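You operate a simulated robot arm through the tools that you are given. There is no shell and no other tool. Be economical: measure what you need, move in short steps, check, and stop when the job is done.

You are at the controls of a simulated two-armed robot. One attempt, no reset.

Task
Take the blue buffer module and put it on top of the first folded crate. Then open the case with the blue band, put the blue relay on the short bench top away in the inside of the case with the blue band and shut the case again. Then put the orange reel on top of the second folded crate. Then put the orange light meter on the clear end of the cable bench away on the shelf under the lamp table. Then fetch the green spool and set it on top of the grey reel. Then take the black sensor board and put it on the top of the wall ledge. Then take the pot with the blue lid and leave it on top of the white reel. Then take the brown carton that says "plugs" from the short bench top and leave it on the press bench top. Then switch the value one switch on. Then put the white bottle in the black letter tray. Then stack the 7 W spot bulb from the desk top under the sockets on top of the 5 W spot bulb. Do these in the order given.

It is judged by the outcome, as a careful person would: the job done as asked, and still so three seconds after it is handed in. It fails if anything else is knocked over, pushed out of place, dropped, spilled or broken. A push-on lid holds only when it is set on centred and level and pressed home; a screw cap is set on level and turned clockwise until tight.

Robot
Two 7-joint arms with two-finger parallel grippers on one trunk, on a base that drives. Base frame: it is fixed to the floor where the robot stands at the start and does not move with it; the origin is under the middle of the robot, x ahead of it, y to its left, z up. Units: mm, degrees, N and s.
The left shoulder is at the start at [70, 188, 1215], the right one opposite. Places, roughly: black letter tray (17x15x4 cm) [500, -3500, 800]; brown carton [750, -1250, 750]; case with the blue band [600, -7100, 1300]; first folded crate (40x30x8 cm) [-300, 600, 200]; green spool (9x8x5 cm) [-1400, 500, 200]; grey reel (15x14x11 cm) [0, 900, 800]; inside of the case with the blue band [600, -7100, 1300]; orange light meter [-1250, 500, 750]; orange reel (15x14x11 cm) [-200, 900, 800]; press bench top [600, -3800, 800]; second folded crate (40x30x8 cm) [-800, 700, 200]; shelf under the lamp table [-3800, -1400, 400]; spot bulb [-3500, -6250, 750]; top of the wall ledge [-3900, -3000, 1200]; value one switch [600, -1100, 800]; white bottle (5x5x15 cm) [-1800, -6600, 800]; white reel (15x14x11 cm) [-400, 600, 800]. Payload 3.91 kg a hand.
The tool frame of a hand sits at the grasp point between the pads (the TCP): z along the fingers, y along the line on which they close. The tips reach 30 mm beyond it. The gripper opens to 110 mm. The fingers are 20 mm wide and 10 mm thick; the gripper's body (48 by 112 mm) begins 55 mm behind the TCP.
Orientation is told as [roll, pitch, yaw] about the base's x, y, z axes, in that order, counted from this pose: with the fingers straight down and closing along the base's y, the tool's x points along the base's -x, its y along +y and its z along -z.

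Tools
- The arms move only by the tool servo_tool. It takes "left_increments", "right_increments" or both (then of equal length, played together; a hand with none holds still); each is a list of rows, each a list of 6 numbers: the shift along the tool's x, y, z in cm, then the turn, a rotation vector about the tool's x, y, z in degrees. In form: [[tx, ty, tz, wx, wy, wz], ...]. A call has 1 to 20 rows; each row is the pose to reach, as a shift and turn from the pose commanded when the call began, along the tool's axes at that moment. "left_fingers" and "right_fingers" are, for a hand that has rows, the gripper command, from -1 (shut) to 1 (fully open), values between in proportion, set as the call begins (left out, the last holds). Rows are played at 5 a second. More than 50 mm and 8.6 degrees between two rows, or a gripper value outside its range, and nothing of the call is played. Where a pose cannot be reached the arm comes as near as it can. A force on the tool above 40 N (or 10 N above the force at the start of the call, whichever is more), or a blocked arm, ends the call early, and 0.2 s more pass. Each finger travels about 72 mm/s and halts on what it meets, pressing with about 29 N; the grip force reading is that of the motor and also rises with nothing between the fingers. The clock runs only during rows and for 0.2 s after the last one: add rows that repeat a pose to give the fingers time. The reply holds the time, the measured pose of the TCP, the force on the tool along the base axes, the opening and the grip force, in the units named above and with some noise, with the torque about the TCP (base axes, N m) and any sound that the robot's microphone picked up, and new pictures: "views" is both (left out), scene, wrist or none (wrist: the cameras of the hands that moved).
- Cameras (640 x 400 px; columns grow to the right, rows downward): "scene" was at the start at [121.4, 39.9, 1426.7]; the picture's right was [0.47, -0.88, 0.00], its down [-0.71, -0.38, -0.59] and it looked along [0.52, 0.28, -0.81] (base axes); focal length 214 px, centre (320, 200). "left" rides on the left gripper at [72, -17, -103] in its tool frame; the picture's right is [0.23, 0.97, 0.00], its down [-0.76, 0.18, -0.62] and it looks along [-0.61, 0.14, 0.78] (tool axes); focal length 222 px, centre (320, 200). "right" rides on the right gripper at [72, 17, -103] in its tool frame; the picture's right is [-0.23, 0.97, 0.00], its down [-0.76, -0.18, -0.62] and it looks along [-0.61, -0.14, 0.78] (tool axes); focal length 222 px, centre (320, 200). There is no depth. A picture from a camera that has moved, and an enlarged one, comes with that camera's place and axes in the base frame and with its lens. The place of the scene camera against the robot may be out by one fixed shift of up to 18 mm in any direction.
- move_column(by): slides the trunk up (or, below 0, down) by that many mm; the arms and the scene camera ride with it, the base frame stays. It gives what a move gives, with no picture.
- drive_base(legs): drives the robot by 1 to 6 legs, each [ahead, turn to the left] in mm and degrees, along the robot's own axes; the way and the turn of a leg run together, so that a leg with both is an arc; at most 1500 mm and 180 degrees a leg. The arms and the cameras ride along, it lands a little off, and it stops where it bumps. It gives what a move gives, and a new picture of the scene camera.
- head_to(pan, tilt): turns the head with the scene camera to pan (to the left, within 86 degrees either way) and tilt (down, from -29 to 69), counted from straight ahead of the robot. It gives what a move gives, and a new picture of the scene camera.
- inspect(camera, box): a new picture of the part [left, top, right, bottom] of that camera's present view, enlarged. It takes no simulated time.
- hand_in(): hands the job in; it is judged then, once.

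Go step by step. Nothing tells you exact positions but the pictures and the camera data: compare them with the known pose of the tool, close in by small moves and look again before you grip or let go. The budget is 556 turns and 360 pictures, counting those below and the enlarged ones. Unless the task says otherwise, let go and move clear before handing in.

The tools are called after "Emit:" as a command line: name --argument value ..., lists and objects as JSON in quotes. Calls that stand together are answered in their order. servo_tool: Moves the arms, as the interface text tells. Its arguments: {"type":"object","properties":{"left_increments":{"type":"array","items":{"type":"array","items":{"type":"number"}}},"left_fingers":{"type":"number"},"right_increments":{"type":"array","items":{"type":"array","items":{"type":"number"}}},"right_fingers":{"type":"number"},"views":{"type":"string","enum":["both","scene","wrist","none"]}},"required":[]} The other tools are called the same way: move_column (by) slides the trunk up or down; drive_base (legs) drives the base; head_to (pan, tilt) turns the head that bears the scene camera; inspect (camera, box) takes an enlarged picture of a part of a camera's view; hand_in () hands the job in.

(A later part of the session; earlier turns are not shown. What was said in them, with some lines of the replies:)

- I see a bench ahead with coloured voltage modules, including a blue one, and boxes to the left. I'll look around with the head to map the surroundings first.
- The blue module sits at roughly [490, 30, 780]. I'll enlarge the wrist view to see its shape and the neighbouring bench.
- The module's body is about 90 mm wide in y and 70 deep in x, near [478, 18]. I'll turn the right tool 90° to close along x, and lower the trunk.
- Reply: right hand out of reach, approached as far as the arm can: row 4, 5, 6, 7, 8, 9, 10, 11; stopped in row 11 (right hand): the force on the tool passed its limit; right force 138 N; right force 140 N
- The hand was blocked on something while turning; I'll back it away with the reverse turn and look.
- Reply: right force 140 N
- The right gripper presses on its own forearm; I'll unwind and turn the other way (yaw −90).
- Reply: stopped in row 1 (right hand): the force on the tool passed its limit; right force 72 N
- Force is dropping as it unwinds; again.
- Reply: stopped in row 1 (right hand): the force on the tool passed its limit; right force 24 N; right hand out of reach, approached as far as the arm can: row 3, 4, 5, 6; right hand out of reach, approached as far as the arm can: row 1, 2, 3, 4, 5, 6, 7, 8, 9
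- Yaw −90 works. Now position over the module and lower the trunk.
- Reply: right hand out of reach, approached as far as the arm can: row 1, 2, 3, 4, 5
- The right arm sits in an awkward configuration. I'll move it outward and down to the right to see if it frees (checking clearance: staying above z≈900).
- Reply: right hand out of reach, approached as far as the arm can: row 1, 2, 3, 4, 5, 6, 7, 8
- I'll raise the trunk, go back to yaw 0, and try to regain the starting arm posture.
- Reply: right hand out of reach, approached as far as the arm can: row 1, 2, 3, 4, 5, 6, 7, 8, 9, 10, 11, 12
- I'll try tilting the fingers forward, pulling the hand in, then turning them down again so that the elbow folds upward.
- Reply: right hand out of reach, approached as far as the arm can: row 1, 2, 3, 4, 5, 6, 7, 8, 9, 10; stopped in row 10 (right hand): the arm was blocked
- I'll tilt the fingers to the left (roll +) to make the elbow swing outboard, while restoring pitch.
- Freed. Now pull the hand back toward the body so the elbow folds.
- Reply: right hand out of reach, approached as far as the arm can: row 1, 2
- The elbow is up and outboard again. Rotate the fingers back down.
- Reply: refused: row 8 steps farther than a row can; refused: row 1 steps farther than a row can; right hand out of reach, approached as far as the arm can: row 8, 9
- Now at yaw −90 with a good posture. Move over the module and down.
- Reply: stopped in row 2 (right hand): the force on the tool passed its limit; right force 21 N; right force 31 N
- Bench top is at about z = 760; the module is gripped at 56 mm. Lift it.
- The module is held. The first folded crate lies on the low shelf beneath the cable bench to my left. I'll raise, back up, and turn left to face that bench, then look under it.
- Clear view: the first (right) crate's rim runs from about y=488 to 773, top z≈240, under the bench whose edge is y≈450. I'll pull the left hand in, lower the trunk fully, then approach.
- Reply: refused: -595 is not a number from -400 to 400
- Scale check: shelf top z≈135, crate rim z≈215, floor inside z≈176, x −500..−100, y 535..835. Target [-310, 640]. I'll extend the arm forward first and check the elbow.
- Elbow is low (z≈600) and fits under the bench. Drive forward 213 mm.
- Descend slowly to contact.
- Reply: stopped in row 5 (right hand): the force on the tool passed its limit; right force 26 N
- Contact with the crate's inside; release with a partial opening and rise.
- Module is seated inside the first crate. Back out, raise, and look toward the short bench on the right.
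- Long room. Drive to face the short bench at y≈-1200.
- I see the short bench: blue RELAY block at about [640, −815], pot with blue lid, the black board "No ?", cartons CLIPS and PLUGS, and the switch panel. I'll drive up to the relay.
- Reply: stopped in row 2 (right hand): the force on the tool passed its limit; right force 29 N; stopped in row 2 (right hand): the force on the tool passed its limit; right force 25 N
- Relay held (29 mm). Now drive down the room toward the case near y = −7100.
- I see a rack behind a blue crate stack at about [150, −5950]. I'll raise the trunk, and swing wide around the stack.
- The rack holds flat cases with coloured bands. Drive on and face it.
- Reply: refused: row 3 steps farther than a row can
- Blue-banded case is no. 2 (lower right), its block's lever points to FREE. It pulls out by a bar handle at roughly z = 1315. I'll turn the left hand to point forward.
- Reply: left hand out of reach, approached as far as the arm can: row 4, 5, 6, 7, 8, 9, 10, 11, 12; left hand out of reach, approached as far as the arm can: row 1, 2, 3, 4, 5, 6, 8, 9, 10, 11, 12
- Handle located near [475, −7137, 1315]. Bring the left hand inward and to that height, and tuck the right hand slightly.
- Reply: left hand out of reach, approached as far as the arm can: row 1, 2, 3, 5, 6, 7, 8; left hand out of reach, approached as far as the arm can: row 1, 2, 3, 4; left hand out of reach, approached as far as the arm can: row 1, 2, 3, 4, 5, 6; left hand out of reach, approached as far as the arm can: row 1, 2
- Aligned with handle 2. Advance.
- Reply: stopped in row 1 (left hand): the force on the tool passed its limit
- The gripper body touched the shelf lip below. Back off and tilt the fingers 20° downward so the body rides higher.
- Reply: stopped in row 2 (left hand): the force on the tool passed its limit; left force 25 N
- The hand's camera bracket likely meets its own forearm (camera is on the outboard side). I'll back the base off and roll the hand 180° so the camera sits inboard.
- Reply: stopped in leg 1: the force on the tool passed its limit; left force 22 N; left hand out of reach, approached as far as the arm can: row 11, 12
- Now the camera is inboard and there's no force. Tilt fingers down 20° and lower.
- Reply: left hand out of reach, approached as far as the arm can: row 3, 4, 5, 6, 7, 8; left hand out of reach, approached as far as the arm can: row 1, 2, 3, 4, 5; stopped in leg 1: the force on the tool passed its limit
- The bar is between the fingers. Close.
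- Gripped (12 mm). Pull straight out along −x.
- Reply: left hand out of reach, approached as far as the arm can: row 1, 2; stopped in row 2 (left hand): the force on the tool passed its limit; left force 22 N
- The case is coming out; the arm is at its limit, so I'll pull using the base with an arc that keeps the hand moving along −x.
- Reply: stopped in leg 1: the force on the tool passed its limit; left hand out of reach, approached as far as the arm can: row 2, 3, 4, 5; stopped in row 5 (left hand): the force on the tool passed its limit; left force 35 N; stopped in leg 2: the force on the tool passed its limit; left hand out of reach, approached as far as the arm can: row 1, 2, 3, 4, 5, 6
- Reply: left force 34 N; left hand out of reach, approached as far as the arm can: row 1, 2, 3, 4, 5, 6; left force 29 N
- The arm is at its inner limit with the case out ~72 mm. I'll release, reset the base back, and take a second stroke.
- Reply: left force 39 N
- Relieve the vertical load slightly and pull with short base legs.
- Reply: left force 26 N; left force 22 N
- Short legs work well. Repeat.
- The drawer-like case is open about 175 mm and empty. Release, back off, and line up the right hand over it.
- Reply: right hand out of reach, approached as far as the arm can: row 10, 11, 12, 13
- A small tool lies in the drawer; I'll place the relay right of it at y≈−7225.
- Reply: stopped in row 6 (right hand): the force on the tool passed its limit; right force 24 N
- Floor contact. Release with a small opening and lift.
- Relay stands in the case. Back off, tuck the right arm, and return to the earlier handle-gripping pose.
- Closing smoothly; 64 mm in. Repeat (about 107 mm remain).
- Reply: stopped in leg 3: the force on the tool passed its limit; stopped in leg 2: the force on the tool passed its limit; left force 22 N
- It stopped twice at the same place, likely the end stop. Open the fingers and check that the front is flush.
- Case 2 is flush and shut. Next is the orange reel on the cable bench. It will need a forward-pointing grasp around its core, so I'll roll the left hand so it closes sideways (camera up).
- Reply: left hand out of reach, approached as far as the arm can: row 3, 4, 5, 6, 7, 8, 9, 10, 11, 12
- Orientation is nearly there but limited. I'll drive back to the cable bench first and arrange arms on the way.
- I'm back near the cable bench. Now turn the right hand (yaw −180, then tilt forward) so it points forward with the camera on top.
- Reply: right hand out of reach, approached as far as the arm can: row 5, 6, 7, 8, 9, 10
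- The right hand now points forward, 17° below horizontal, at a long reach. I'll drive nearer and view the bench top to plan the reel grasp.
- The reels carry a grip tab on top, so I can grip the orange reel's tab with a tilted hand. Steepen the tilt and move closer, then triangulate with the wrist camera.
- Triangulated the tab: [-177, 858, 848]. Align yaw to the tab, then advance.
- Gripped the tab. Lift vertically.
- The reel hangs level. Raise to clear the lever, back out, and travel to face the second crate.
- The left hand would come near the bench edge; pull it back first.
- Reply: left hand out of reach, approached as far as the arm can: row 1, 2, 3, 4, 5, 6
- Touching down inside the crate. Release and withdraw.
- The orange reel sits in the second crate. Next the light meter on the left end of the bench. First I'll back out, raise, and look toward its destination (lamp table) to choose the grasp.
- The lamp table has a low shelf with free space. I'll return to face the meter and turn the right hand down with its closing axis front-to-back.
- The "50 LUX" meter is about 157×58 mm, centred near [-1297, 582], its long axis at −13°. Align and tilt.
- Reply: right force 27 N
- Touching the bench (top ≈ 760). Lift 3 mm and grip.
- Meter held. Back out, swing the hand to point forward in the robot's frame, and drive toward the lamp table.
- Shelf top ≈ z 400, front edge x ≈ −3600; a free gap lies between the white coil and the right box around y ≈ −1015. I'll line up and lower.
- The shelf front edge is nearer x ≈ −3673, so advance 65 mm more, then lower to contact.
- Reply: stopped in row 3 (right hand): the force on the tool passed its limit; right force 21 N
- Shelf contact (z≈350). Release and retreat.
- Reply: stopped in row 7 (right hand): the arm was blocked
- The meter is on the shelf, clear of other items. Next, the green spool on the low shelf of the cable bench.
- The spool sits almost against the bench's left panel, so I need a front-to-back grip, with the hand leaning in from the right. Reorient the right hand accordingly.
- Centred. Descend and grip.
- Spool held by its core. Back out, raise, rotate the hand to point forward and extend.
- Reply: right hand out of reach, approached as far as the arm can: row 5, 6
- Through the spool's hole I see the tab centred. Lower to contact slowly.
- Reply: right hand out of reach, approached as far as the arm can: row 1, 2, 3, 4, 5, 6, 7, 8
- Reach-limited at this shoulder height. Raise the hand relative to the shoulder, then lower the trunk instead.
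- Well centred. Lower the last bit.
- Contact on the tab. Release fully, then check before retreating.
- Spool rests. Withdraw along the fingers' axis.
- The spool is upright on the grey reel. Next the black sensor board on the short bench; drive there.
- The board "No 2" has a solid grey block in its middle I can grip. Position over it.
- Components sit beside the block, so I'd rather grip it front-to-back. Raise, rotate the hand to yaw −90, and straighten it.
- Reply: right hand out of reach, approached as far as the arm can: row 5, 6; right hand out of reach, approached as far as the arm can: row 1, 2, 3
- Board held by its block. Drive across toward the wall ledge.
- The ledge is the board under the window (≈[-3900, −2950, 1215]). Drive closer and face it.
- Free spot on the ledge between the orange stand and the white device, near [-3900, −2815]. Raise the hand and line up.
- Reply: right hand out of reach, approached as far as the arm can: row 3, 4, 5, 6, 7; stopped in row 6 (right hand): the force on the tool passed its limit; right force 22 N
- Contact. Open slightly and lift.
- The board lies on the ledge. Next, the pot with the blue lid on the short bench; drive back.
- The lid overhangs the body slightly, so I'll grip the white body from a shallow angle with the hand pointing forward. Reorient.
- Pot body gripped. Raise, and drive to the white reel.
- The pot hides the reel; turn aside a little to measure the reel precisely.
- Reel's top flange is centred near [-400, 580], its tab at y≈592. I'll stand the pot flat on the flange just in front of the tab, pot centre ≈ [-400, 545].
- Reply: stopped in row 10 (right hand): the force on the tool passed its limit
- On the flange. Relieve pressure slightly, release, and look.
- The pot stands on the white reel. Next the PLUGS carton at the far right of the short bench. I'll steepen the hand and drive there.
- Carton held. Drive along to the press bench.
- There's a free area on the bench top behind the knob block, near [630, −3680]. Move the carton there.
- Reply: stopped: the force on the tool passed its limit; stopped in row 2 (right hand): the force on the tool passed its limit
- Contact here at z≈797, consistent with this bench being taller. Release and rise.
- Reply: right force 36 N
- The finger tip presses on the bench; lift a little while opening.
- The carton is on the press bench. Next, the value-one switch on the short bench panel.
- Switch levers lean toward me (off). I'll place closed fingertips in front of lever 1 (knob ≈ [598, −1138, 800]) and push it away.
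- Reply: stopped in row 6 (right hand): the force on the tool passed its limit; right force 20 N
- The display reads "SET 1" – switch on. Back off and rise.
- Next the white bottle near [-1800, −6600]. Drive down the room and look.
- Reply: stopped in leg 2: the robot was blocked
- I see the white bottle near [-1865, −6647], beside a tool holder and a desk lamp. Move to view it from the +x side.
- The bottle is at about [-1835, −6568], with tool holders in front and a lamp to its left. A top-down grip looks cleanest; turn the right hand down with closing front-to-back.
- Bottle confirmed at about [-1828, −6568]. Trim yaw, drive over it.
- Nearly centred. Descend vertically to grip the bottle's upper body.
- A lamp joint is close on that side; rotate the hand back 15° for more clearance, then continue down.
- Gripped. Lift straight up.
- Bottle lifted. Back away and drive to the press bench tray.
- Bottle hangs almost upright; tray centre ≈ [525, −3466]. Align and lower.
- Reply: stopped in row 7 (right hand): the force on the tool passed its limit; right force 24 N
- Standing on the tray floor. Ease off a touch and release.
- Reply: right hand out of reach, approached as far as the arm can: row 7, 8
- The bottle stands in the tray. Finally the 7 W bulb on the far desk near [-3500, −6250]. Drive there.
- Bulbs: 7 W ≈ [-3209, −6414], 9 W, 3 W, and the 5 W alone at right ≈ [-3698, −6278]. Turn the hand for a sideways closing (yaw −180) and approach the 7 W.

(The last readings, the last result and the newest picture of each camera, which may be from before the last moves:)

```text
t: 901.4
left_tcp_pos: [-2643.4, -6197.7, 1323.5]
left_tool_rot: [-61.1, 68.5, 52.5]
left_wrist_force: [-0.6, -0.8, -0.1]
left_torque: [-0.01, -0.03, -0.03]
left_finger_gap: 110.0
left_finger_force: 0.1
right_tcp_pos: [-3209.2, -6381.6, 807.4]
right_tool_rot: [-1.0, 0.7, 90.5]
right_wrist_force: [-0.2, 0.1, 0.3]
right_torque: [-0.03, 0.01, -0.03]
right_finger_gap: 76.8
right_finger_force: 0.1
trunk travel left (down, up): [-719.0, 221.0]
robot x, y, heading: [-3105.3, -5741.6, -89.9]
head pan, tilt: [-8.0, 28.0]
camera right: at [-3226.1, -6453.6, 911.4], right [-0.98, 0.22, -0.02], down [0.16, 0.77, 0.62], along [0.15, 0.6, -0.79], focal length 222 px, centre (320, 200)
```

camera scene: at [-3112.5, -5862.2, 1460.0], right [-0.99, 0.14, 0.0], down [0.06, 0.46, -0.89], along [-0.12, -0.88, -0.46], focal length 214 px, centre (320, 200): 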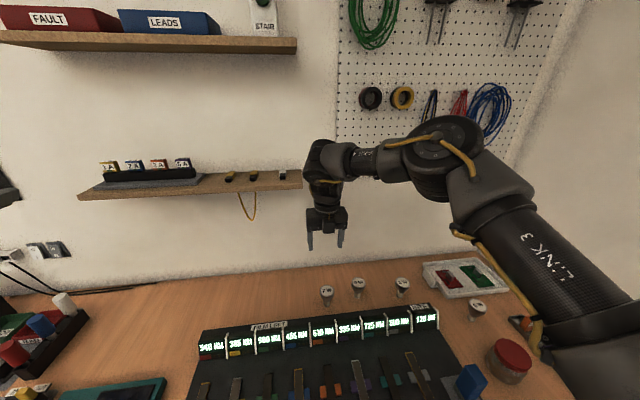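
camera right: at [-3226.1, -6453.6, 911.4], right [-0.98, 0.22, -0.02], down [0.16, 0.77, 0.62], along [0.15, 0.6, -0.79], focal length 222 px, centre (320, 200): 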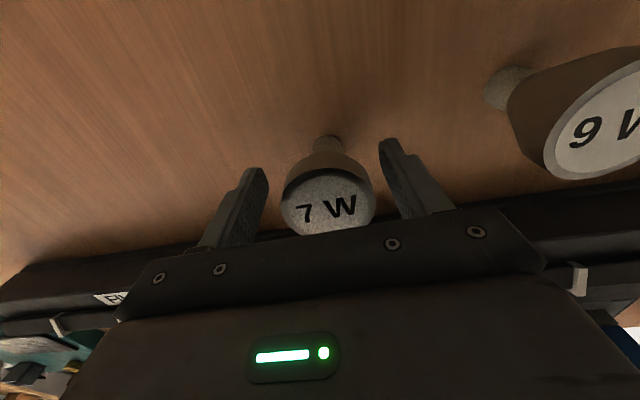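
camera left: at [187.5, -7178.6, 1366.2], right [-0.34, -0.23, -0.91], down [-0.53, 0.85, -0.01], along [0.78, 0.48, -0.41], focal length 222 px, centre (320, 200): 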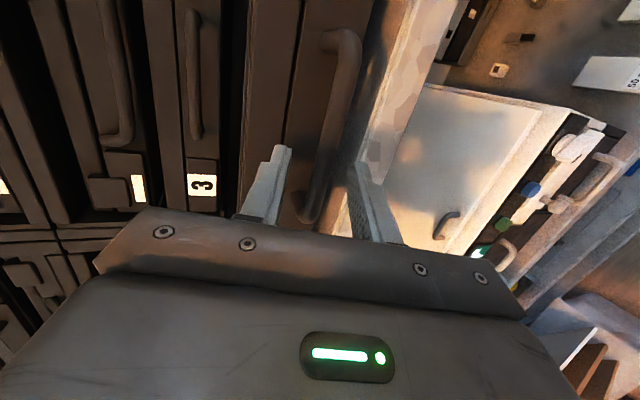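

Emit:
servo_tool --right_increments '[[0, 0, 0, 0, 0, 0], [0, 0, 0, 0, 0, 0], [0, 0, 0, 0, 0, 0], [0, 0, 0, 0, 0, 0]]' --right_fingers -1 --views "none"

Emit:
servo_tool --right_increments '[[0, 0, -1, 0, 0, 0], [0, 0, -3, 0, 0, 0], [0, 0, -6, 0, 0, 0], [0, 0, -9, 0, 0, 0], [0, 0, -12, 0, 0, 0], [0, 0, -12, 0, 0, 0]]' --views "both"

```text
t: 902.4
left_tcp_pos: [-2642.6, -6197.5, 1324.6]
left_tool_rot: [-61.1, 68.4, 52.5]
left_wrist_force: [0.0, 0.0, -0.2]
left_torque: [0.01, -0.01, 0.01]
left_finger_gap: 110.1
left_finger_force: 0.0
right_tcp_pos: [-3209.6, -6381.6, 807.3]
right_tool_rot: [-0.9, 0.6, 90.6]
right_wrist_force: [-0.1, -0.3, 0.3]
right_torque: [-0.02, 0.02, -0.02]
right_finger_gap: 49.7
right_finger_force: 28.6
trunk travel left (down, up): [-719.0, 221.0]
robot x, y, heading: [-3104.2, -5739.2, -90.1]
head pan, tilt: [-8.0, 28.0]
```

```text
t: 903.8
left_tcp_pos: [-2642.8, -6198.5, 1323.5]
left_tool_rot: [-61.1, 68.4, 52.4]
left_wrist_force: [-0.5, 0.1, 0.2]
left_torque: [0.0, -0.01, 0.02]
left_finger_gap: 110.0
left_finger_force: 0.1
right_tcp_pos: [-3212.3, -6379.3, 926.0]
right_tool_rot: [-1.0, 0.6, 90.7]
right_wrist_force: [0.0, -0.3, -0.4]
right_torque: [0.01, 0.04, 0.0]
right_finger_gap: 49.6
right_finger_force: 29.0
trunk travel left (down, up): [-719.0, 221.0]
robot x, y, heading: [-3103.8, -5734.9, -89.6]
head pan, tilt: [-8.0, 28.0]
camera scene: at [-3111.7, -5875.3, 1458.4], right [-0.99, 0.14, 0.0], down [0.06, 0.47, -0.88], along [-0.12, -0.87, -0.47], focal length 214 px, centre (320, 200)
camera right: at [-3228.5, -6451.2, 1030.6], right [-0.98, 0.22, -0.02], down [0.16, 0.77, 0.62], along [0.15, 0.6, -0.79], focal length 222 px, centre (320, 200)
```

scene: 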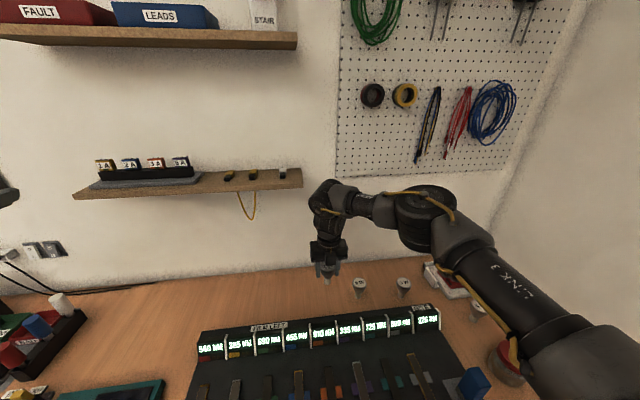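
right: 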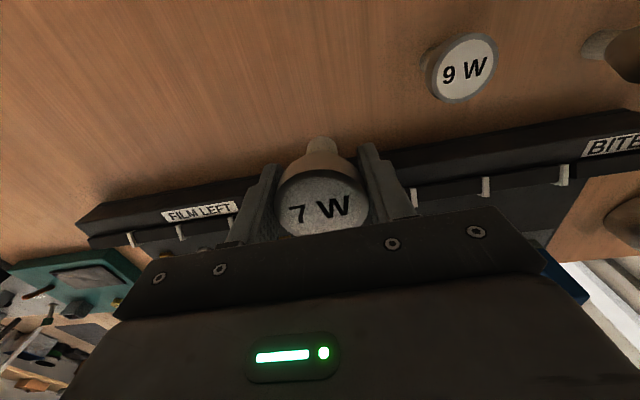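

Bulb held upright by its head. Raise, back off and swing toward the 5 W bulb with heading −120° (the wall is close).

Emit:
servo_tool --right_increments '[[0, 0, -4, 0, 0, 0], [0, 0, -8, 0, 0, 0], [0, 0, -8, 0, 0, 0]]' --views "none"

Emit:
drive_base --legs '[[-150, 0], [0, -50], [187, 0], [0, 20]]'

Emit:
servo_tool --right_increments '[[0, 0, 0, 0, 0, 0]]' --views "wrist"

```text
t: 904.6
left_tcp_pos: [-2642.6, -6197.3, 1322.4]
left_tool_rot: [-61.1, 68.3, 52.4]
left_wrist_force: [-1.0, 0.0, -1.1]
left_torque: [-0.02, 0.05, 0.02]
left_finger_gap: 110.3
left_finger_force: 0.1
right_tcp_pos: [-3215.0, -6378.7, 1006.4]
right_tool_rot: [-1.1, 0.6, 90.6]
right_wrist_force: [0.2, 0.1, -0.5]
right_torque: [-0.04, -0.02, -0.01]
right_finger_gap: 49.7
right_finger_force: 28.7
trunk travel left (down, up): [-719.0, 221.0]
robot x, y, heading: [-3106.9, -5733.9, -89.7]
head pan, tilt: [-8.0, 28.0]
```

```text
t: 910.5
left_tcp_pos: [-3086.0, -6338.8, 1323.9]
left_tool_rot: [-61.1, 68.4, 22.1]
left_wrist_force: [-0.1, 0.5, -0.5]
left_torque: [0.0, -0.01, -0.04]
left_finger_gap: 110.1
left_finger_force: 0.1
right_tcp_pos: [-3671.0, -6204.3, 1006.8]
right_tool_rot: [-1.0, 0.8, 60.1]
right_wrist_force: [-0.7, -0.5, -0.2]
right_torque: [0.0, 0.03, 0.01]
right_finger_gap: 49.5
right_finger_force: 29.0
trunk travel left (down, up): [-719.0, 221.0]
robot x, y, heading: [-3255.5, -5707.9, -120.4]
head pan, tilt: [-8.0, 28.0]
camera scene: at [-3329.1, -5818.7, 1458.5], right [-0.79, 0.62, 0.0], down [0.29, 0.37, -0.88], along [-0.55, -0.69, -0.47], focal length 214 px, centre (320, 200)
```

scene: 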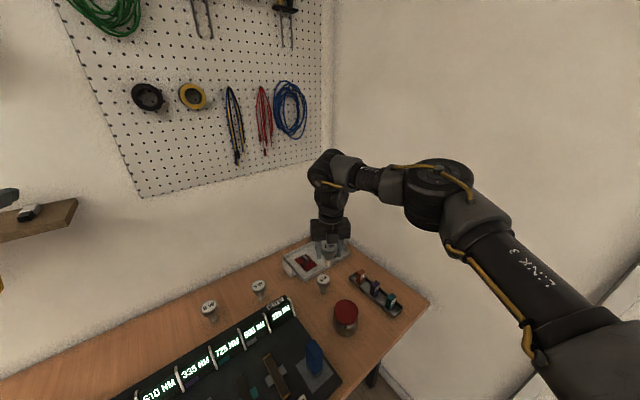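

```text
t: 910.9
left_tcp_pos: [-3086.3, -6339.0, 1323.5]
left_tool_rot: [-61.0, 68.4, 22.1]
left_wrist_force: [-0.3, 0.3, 0.0]
left_torque: [0.01, -0.01, 0.04]
left_finger_gap: 110.2
left_finger_force: 0.0
right_tcp_pos: [-3672.0, -6204.3, 1005.7]
right_tool_rot: [-0.9, 0.7, 60.2]
right_wrist_force: [0.1, 1.0, -0.9]
right_torque: [-0.03, 0.01, 0.0]
right_finger_gap: 49.8
right_finger_force: 29.0
trunk travel left (down, up): [-719.0, 221.0]
robot x, y, heading: [-3253.6, -5711.6, -120.3]
head pan, tilt: [-8.0, 28.0]
camera right: at [-3722.4, -6257.4, 1111.2], right [-0.73, 0.68, -0.02], down [0.53, 0.58, 0.62], along [0.43, 0.44, -0.79], focal length 222 px, centre (320, 200)
```

right: 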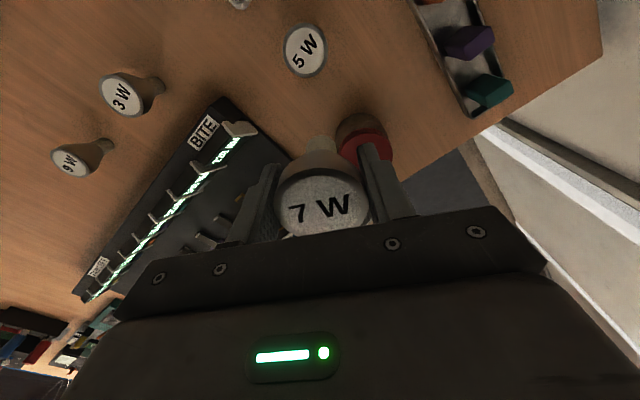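

Emit:
move_column --by -80

Emit:
inspect --camera "right" --box '[200, 0, 440, 150]'

```text
t: 912.1
left_tcp_pos: [-3085.9, -6338.9, 1243.3]
left_tool_rot: [-61.1, 68.5, 22.1]
left_wrist_force: [0.5, 0.5, 0.4]
left_torque: [-0.03, -0.01, 0.0]
left_finger_gap: 110.1
left_finger_force: 0.0
right_tcp_pos: [-3670.9, -6205.3, 926.5]
right_tool_rot: [-1.0, 0.6, 60.1]
right_wrist_force: [-0.4, -0.4, -1.1]
right_torque: [0.01, -0.02, 0.0]
right_finger_gap: 49.6
right_finger_force: 29.0
trunk travel left (down, up): [-639.0, 301.0]
robot x, y, heading: [-3251.6, -5708.1, -120.1]
head pan, tilt: [-8.0, 28.0]
```

```text
2.67 times, centred on (320, 75) of right
camera zoom: at [-3721.6, -6257.4, 1031.8], right [-0.73, 0.68, -0.02], down [0.53, 0.58, 0.62], along [0.43, 0.44, -0.79], focal length 592 px, centre (320, 533)
```

zoom: 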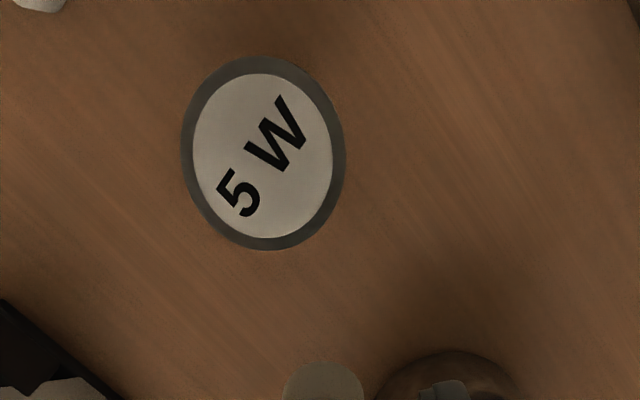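

Emit:
drive_base --legs '[[45, 0]]'

Emit:
servo_tool --right_increments '[[0, 0, 0, 0, 0, 0], [0, 0, 0, 0, 0, 0], [0, 0, 0, 0, 0, 0]]' --views "wrist"

```text
t: 913.0
left_tcp_pos: [-3106.1, -6372.6, 1245.9]
left_tool_rot: [-61.5, 68.7, 21.6]
left_wrist_force: [-0.8, 1.1, 1.1]
left_torque: [0.02, 0.01, -0.07]
left_finger_gap: 109.7
left_finger_force: 0.1
right_tcp_pos: [-3692.5, -6240.0, 931.3]
right_tool_rot: [-1.0, 0.9, 60.1]
right_wrist_force: [0.8, 0.7, 0.0]
right_torque: [-0.05, 0.01, 0.02]
right_finger_gap: 49.7
right_finger_force: 29.5
trunk travel left (down, up): [-639.0, 301.0]
robot x, y, heading: [-3278.1, -5747.3, -120.2]
head pan, tilt: [-8.0, 28.0]
camera scene: at [-3348.3, -5852.1, 1379.5], right [-0.79, 0.62, 0.0], down [0.29, 0.36, -0.89], along [-0.55, -0.7, -0.46], focal length 214 px, centre (320, 200)
```

scene: 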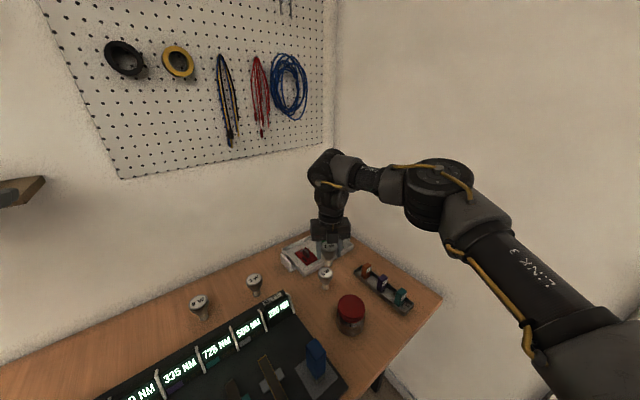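

```text
t: 913.8
left_tcp_pos: [-3108.2, -6379.4, 1243.4]
left_tool_rot: [-60.9, 68.4, 22.1]
left_wrist_force: [0.5, 0.5, 0.2]
left_torque: [-0.01, -0.04, 0.01]
left_finger_gap: 110.0
left_finger_force: 0.1
right_tcp_pos: [-3695.1, -6244.8, 926.4]
right_tool_rot: [-1.0, 0.8, 60.0]
right_wrist_force: [0.4, -0.5, -0.9]
right_torque: [-0.01, -0.01, 0.01]
right_finger_gap: 49.7
right_finger_force: 29.0
trunk travel left (down, up): [-639.0, 301.0]
robot x, y, heading: [-3273.7, -5748.7, -120.0]
head pan, tilt: [-8.0, 28.0]
camera right: at [-3744.8, -6297.6, 1031.2], right [-0.73, 0.68, -0.02], down [0.53, 0.58, 0.62], along [0.43, 0.44, -0.79], focal length 222 px, centre (320, 200)
```

right: 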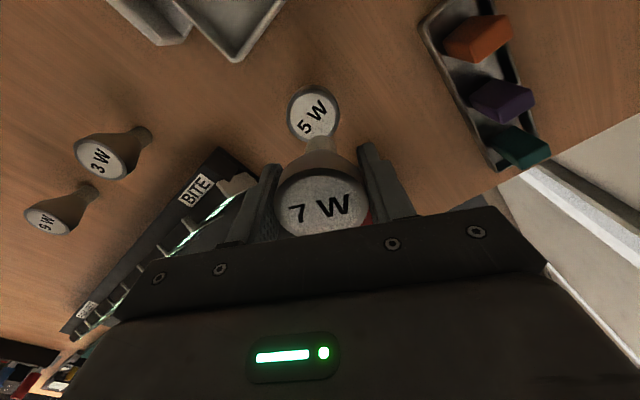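

Emit:
servo_tool --right_increments '[[0.5, -0.35, 0, 0, 0, 0], [1.05, -0.67, 0, 0, 0, 0], [1.05, -0.67, 0, 0, 0, 0]]' --views "none"

Emit:
inspect --camera "right" --box '[200, 60, 440, 260]'

Emit:
inspect --camera "scene" --box '[280, 220, 380, 310]'

```text
t: 914.6
left_tcp_pos: [-3108.5, -6377.4, 1243.8]
left_tool_rot: [-61.1, 68.4, 22.0]
left_wrist_force: [0.0, 0.6, 0.0]
left_torque: [0.03, -0.02, 0.03]
left_finger_gap: 110.2
left_finger_force: 0.1
right_tcp_pos: [-3694.0, -6257.4, 927.1]
right_tool_rot: [-1.0, 0.7, 60.1]
right_wrist_force: [-0.4, 0.7, -0.5]
right_torque: [0.0, 0.0, 0.02]
right_finger_gap: 49.4
right_finger_force: 29.1
trunk travel left (down, up): [-639.0, 301.0]
robot x, y, heading: [-3276.7, -5749.2, -120.3]
head pan, tilt: [-8.0, 28.0]
```

```text
2.00 times, centred on (320, 160) of right
camera zoom: at [-3744.5, -6309.2, 1031.9], right [-0.73, 0.68, -0.02], down [0.53, 0.58, 0.62], along [0.43, 0.44, -0.79], focal length 444 px, centre (320, 280)
```

zoom: 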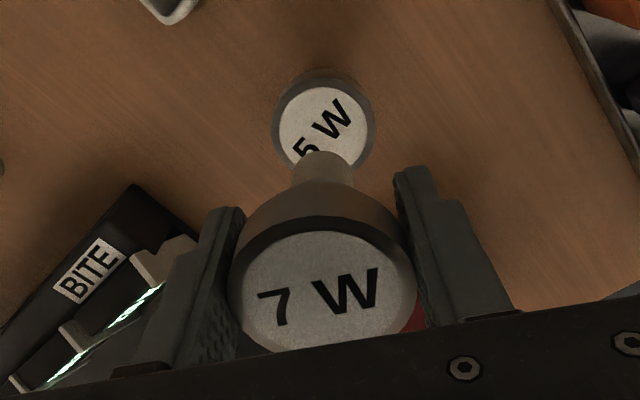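

```text
4.44 times, centred on (330, 265) of scene
camera zoom: at [-3351.9, -5858.0, 1378.5], right [-0.79, 0.62, 0.0], down [0.29, 0.37, -0.88], along [-0.55, -0.69, -0.47], focal length 953 px, centre (276, -89)
```

zoom: 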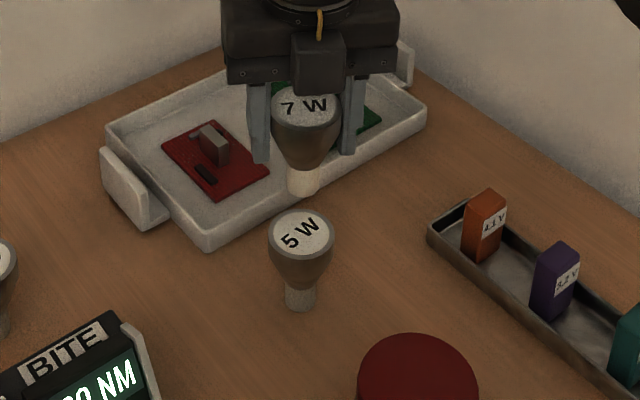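

Aligned in both views (base ≈ 45 mm above the 5 W face). Lower gently.

Emit:
servo_tool --right_increments '[[0, 0, 1, 0, 0, 0], [0, 0, 2, 0, 0, 0], [0, 0, 3, 0, 0, 0], [0, 0, 3.6, 0, 0, 0], [0, 0, 4, 0, 0, 0], [0, 0, 4, 0, 0, 0]]' --views "none"

Emit:
inspect --camera "scene" --box '[280, 220, 380, 310]'

Emit:
inspect --camera "right" --box '[200, 60, 440, 260]'

```text
t: 916.0
left_tcp_pos: [-3109.1, -6378.8, 1244.6]
left_tool_rot: [-61.0, 68.6, 22.2]
left_wrist_force: [-0.3, -0.4, -0.1]
left_torque: [0.0, 0.0, -0.02]
left_finger_gap: 110.0
left_finger_force: 0.1
right_tcp_pos: [-3692.7, -6256.6, 887.2]
right_tool_rot: [-0.9, 0.7, 60.1]
right_wrist_force: [-0.4, -0.1, -1.2]
right_torque: [0.02, 0.01, 0.02]
right_finger_gap: 49.8
right_finger_force: 29.2
trunk travel left (down, up): [-639.0, 301.0]
robot x, y, heading: [-3281.3, -5748.9, -119.9]
head pan, tilt: [-8.0, 28.0]
```

```text
4.44 times, centred on (330, 265) of scene
camera zoom: at [-3351.6, -5858.2, 1378.5], right [-0.79, 0.62, 0.0], down [0.29, 0.37, -0.88], along [-0.55, -0.69, -0.47], focal length 953 px, centre (276, -89)
```

zoom: 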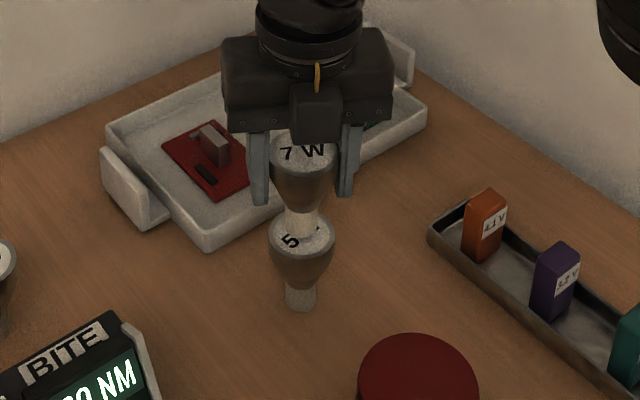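

```text
2.00 times, centred on (320, 160) of right
camera zoom: at [-3743.5, -6309.7, 991.9], right [-0.73, 0.68, -0.02], down [0.53, 0.58, 0.62], along [0.43, 0.44, -0.79], focal length 444 px, centre (320, 280)
```

zoom: 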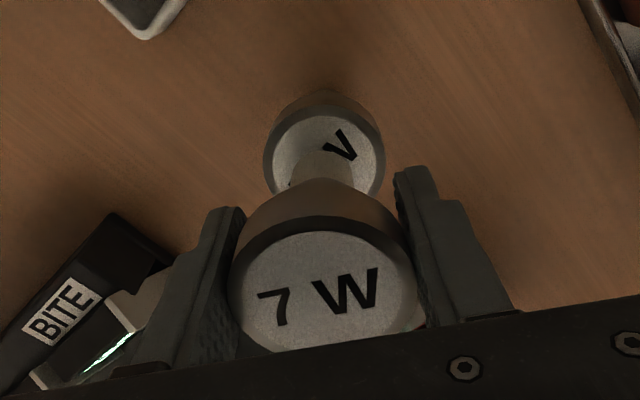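

Emit:
servo_tool --right_increments '[[0.15, 0, 0.2, 0, 0, 0], [0.15, 0, 0.35, 0, 0, 0], [0.15, 0, 0.45, 0, 0, 0], [0.15, 0, 0.45, 0, 0, 0]]' --views "none"

Emit:
servo_tool --right_increments '[[0, 0, 0.1, 0, 0, 0], [0, 0, 0.2, 0, 0, 0], [0, 0, 0.2, 0, 0, 0]]' --views "none"

```text
t: 917.0
left_tcp_pos: [-3108.5, -6378.0, 1243.6]
left_tool_rot: [-61.0, 68.6, 22.1]
left_wrist_force: [-0.2, 0.3, 0.0]
left_torque: [-0.02, -0.01, 0.0]
left_finger_gap: 110.1
left_finger_force: 0.1
right_tcp_pos: [-3694.7, -6259.2, 883.0]
right_tool_rot: [-1.1, 0.7, 60.1]
right_wrist_force: [-0.1, 0.8, 0.0]
right_torque: [0.0, 0.01, 0.0]
right_finger_gap: 49.6
right_finger_force: 29.0
trunk travel left (down, up): [-639.0, 301.0]
robot x, y, heading: [-3275.8, -5743.5, -120.1]
head pan, tilt: [-8.0, 28.0]
```

```text
t: 917.8
left_tcp_pos: [-3109.1, -6377.9, 1243.3]
left_tool_rot: [-61.0, 68.6, 22.3]
left_wrist_force: [0.1, -0.7, 0.7]
left_torque: [0.02, -0.02, -0.02]
left_finger_gap: 110.1
left_finger_force: 0.0
right_tcp_pos: [-3694.6, -6259.6, 879.9]
right_tool_rot: [-1.0, 0.7, 60.0]
right_wrist_force: [0.2, -0.6, -0.4]
right_torque: [-0.03, 0.03, -0.03]
right_finger_gap: 49.3
right_finger_force: 28.5
trunk travel left (down, up): [-639.0, 301.0]
robot x, y, heading: [-3274.1, -5746.5, -120.1]
head pan, tilt: [-8.0, 28.0]
```

No contact yet; continue in 1 mm steps.

Emit:
servo_tool --right_increments '[[0, 0, 0.1, 0, 0, 0], [0, 0, 0.2, 0, 0, 0], [0, 0, 0.2, 0, 0, 0]]' --views "none"

Emit:
servo_tool --right_increments '[[0, 0, 0.1, 0, 0, 0], [0, 0, 0.15, 0, 0, 0], [0, 0, 0.15, 0, 0, 0]]' --views "none"

Emit:
inspect --camera "scene" --box '[290, 230, 360, 300]'

```text
t: 918.6
left_tcp_pos: [-3107.7, -6378.1, 1242.7]
left_tool_rot: [-61.0, 68.5, 22.1]
left_wrist_force: [0.0, -0.8, 0.4]
left_torque: [0.01, 0.03, 0.0]
left_finger_gap: 109.9
left_finger_force: 0.0
right_tcp_pos: [-3693.7, -6258.8, 878.8]
right_tool_rot: [-1.0, 0.7, 60.0]
right_wrist_force: [-1.0, -0.1, 3.8]
right_torque: [0.04, 0.05, 0.0]
right_finger_gap: 49.4
right_finger_force: 29.3
trunk travel left (down, up): [-639.0, 301.0]
robot x, y, heading: [-3275.6, -5749.7, -120.4]
head pan, tilt: [-8.0, 28.0]
```

```text
t: 919.4
left_tcp_pos: [-3106.6, -6376.8, 1243.4]
left_tool_rot: [-61.0, 68.5, 22.1]
left_wrist_force: [-0.4, -0.6, -1.3]
left_torque: [0.03, -0.01, 0.0]
left_finger_gap: 110.0
left_finger_force: 0.0
right_tcp_pos: [-3694.2, -6258.8, 876.8]
right_tool_rot: [-1.0, 0.8, 60.2]
right_wrist_force: [-2.2, -1.0, 13.3]
right_torque: [0.02, 0.16, -0.01]
right_finger_gap: 49.6
right_finger_force: 28.9
trunk travel left (down, up): [-639.0, 301.0]
robot x, y, heading: [-3277.5, -5743.0, -120.3]
head pan, tilt: [-8.0, 28.0]
```

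```text
5.71 times, centred on (325, 265) of scene
camera zoom: at [-3350.7, -5857.1, 1378.8], right [-0.79, 0.62, 0.0], down [0.29, 0.37, -0.88], along [-0.55, -0.69, -0.47], focal length 1226 px, centre (291, -171)
```

zoom: 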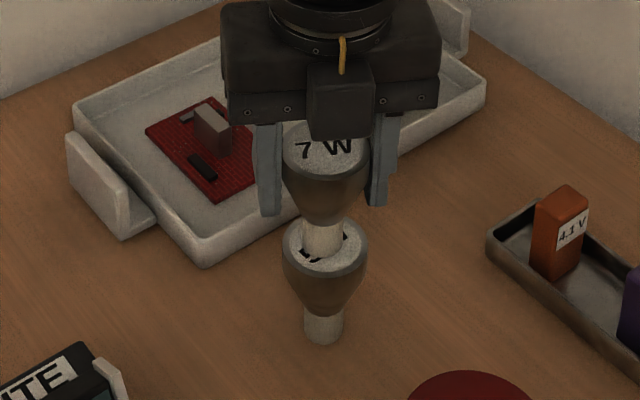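

Seated and centred. Relieve to light contact, then release.

Emit:
servo_tool --right_increments '[[0, 0, -0.08, 0, 0, 0], [0, 0, -0.12, 0, 0, 0], [0, 0, -0.12, 0, 0, 0]]' --views "none"

Emit:
servo_tool --right_increments '[[0, 0, 0, 0, 0, 0], [0, 0, 0, 0, 0, 0], [0, 0, 0, 0, 0, 0], [0, 0, 0, 0, 0, 0]]' --right_fingers 0.3 --views "wrist"

Emit:
inspect --camera "scene" --box '[290, 230, 360, 300]'

```text
t: 920.2
left_tcp_pos: [-3107.8, -6377.1, 1243.3]
left_tool_rot: [-61.1, 68.5, 22.1]
left_wrist_force: [0.4, -1.0, 1.4]
left_torque: [-0.02, 0.03, 0.01]
left_finger_gap: 110.0
left_finger_force: 0.0
right_tcp_pos: [-3693.5, -6258.0, 878.7]
right_tool_rot: [-1.0, 0.7, 60.0]
right_wrist_force: [-0.3, -0.8, 5.2]
right_torque: [-0.04, 0.05, 0.03]
right_finger_gap: 49.3
right_finger_force: 28.9
trunk travel left (down, up): [-639.0, 301.0]
robot x, y, heading: [-3276.4, -5747.6, -120.3]
head pan, tilt: [-8.0, 28.0]
```

```text
t: 921.2
left_tcp_pos: [-3107.4, -6377.1, 1242.7]
left_tool_rot: [-61.0, 68.5, 22.1]
left_wrist_force: [0.0, -0.4, 0.1]
left_torque: [0.02, 0.02, 0.0]
left_finger_gap: 109.9
left_finger_force: 0.1
right_tcp_pos: [-3693.3, -6259.2, 878.7]
right_tool_rot: [-1.1, 0.7, 60.1]
right_wrist_force: [-0.2, 0.1, -0.2]
right_torque: [-0.01, 0.0, 0.01]
right_finger_gap: 71.5
right_finger_force: 0.0
trunk travel left (down, up): [-639.0, 301.0]
robot x, y, heading: [-3277.0, -5748.8, -120.3]
head pan, tilt: [-8.0, 28.0]
camera right: at [-3744.0, -6311.8, 983.6], right [-0.73, 0.68, -0.02], down [0.53, 0.58, 0.62], along [0.43, 0.44, -0.79], focal length 222 px, centre (320, 200)
```

right: 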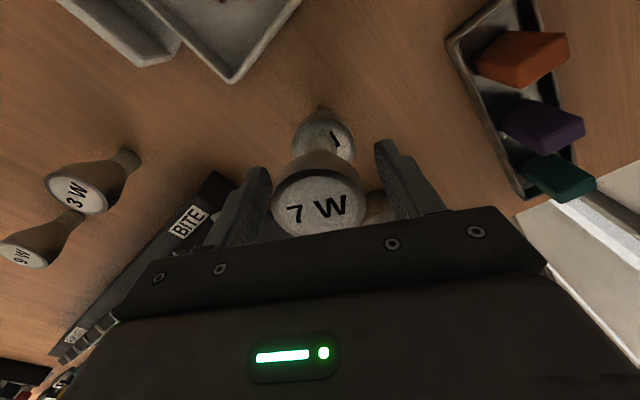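

```text
5.71 times, centred on (325, 265) of scene
camera zoom: at [-3351.5, -5858.1, 1378.5], right [-0.79, 0.62, 0.0], down [0.29, 0.37, -0.88], along [-0.55, -0.69, -0.47], focal length 1226 px, centre (291, -171)
```

zoom: 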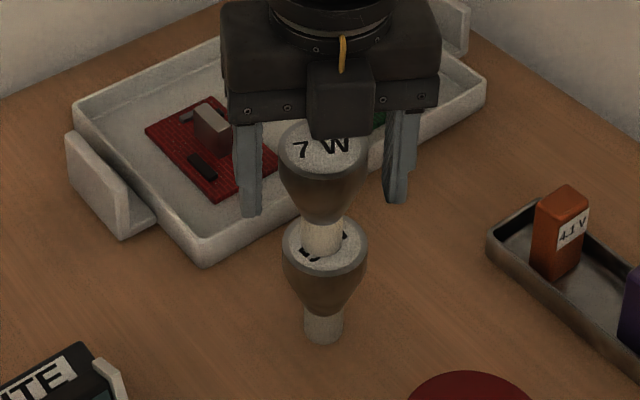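

It stands on its own. Rise straight up and clear.

Emit:
servo_tool --right_increments '[[0, 0, -1, 0, 0, 0], [0, 0, -2.5, 0, 0, 0], [0, 0, -5, 0, 0, 0], [0, 0, -8, 0, 0, 0], [0, 0, -12, 0, 0, 0], [0, 0, -16, 0, 0, 0], [0, 0, -16, 0, 0, 0]]' --views "none"

Emit:
move_column --by 80

Emit:
drive_base --legs '[[-350, 0]]'

Emit:
inspect --camera "scene" --box '[230, 170, 430, 330]'

```text
t: 922.8
left_tcp_pos: [-3109.3, -6379.0, 1243.5]
left_tool_rot: [-61.1, 68.4, 22.2]
left_wrist_force: [0.0, 0.4, 0.2]
left_torque: [0.02, -0.03, 0.03]
left_finger_gap: 109.7
left_finger_force: 0.1
right_tcp_pos: [-3696.0, -6256.4, 1038.9]
right_tool_rot: [-1.0, 0.7, 60.1]
right_wrist_force: [0.0, -0.1, 0.0]
right_torque: [0.02, -0.01, 0.03]
right_finger_gap: 71.6
right_finger_force: 0.0
trunk travel left (down, up): [-639.0, 301.0]
robot x, y, heading: [-3278.3, -5746.1, -120.3]
head pan, tilt: [-8.0, 28.0]
```

```text
t: 924.0
left_tcp_pos: [-3108.6, -6378.8, 1323.1]
left_tool_rot: [-61.1, 68.4, 22.2]
left_wrist_force: [-0.3, 0.1, 0.9]
left_torque: [0.02, -0.02, -0.02]
left_finger_gap: 109.8
left_finger_force: 0.1
right_tcp_pos: [-3696.1, -6256.3, 1118.6]
right_tool_rot: [-1.1, 0.8, 60.1]
right_wrist_force: [0.7, 0.4, -0.1]
right_torque: [0.02, 0.02, 0.01]
right_finger_gap: 71.7
right_finger_force: 0.1
trunk travel left (down, up): [-719.0, 221.0]
robot x, y, heading: [-3277.7, -5747.4, -120.2]
head pan, tilt: [-8.0, 28.0]
```

```text
t: 926.2
left_tcp_pos: [-2931.1, -6073.8, 1323.3]
left_tool_rot: [-61.0, 68.3, 22.0]
left_wrist_force: [-0.5, -0.2, -0.2]
left_torque: [-0.02, 0.0, 0.0]
left_finger_gap: 110.3
left_finger_force: 0.1
right_tcp_pos: [-3519.2, -5948.7, 1118.3]
right_tool_rot: [-1.0, 0.7, 59.9]
right_wrist_force: [-0.6, 0.1, 0.2]
right_torque: [-0.02, -0.01, -0.02]
right_finger_gap: 71.6
right_finger_force: 0.1
trunk travel left (down, up): [-719.0, 221.0]
robot x, y, heading: [-3096.2, -5438.6, -120.3]
head pan, tilt: [-8.0, 28.0]
camera scene: at [-3173.3, -5552.7, 1458.4], right [-0.78, 0.62, 0.0], down [0.29, 0.37, -0.88], along [-0.55, -0.69, -0.47], focal length 214 px, centre (320, 200)
```

scene: 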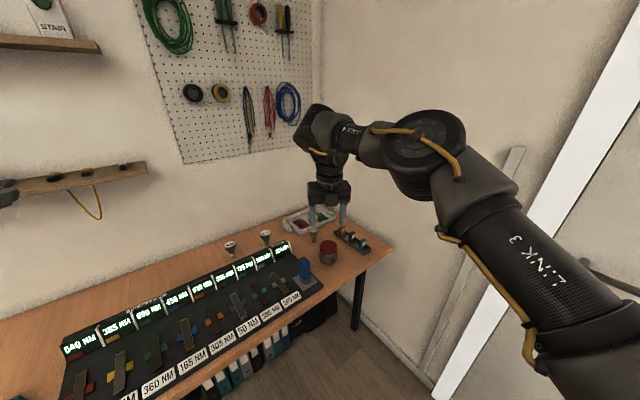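

```text
2.50 times, centred on (330, 250) of scene
camera zoom: at [-3173.3, -5552.7, 1458.4], right [-0.78, 0.62, 0.0], down [0.29, 0.37, -0.88], along [-0.55, -0.69, -0.47], focal length 536 px, centre (295, 75)
```

zoom: 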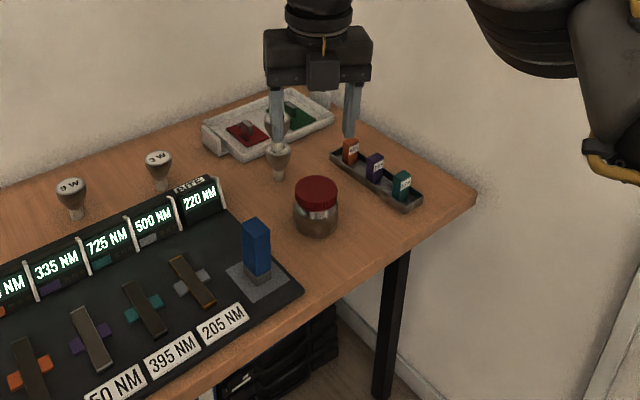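

All eleven steps are in place and the hand is clear of everything, so I'm handing in.

Emit:
hand_in

```text
The job is handed in.
```

I carried out all eleven steps in the order given and handed the job in. The pictures taken after each step looked right.

Three spots I'm less sure of:

- **Blue-banded case:** I pushed it to its stop and it looked flush with the case above, but I didn't go back for a second look.
- **Green spool:** it rests on the small grip tab on top of the grey reel, not flat on the flange.
- **A blocked turn:** the base stopped once while turning near [-584, -1014] with no visible cause. It turned freely on the next try, and I saw nothing moved or knocked over.
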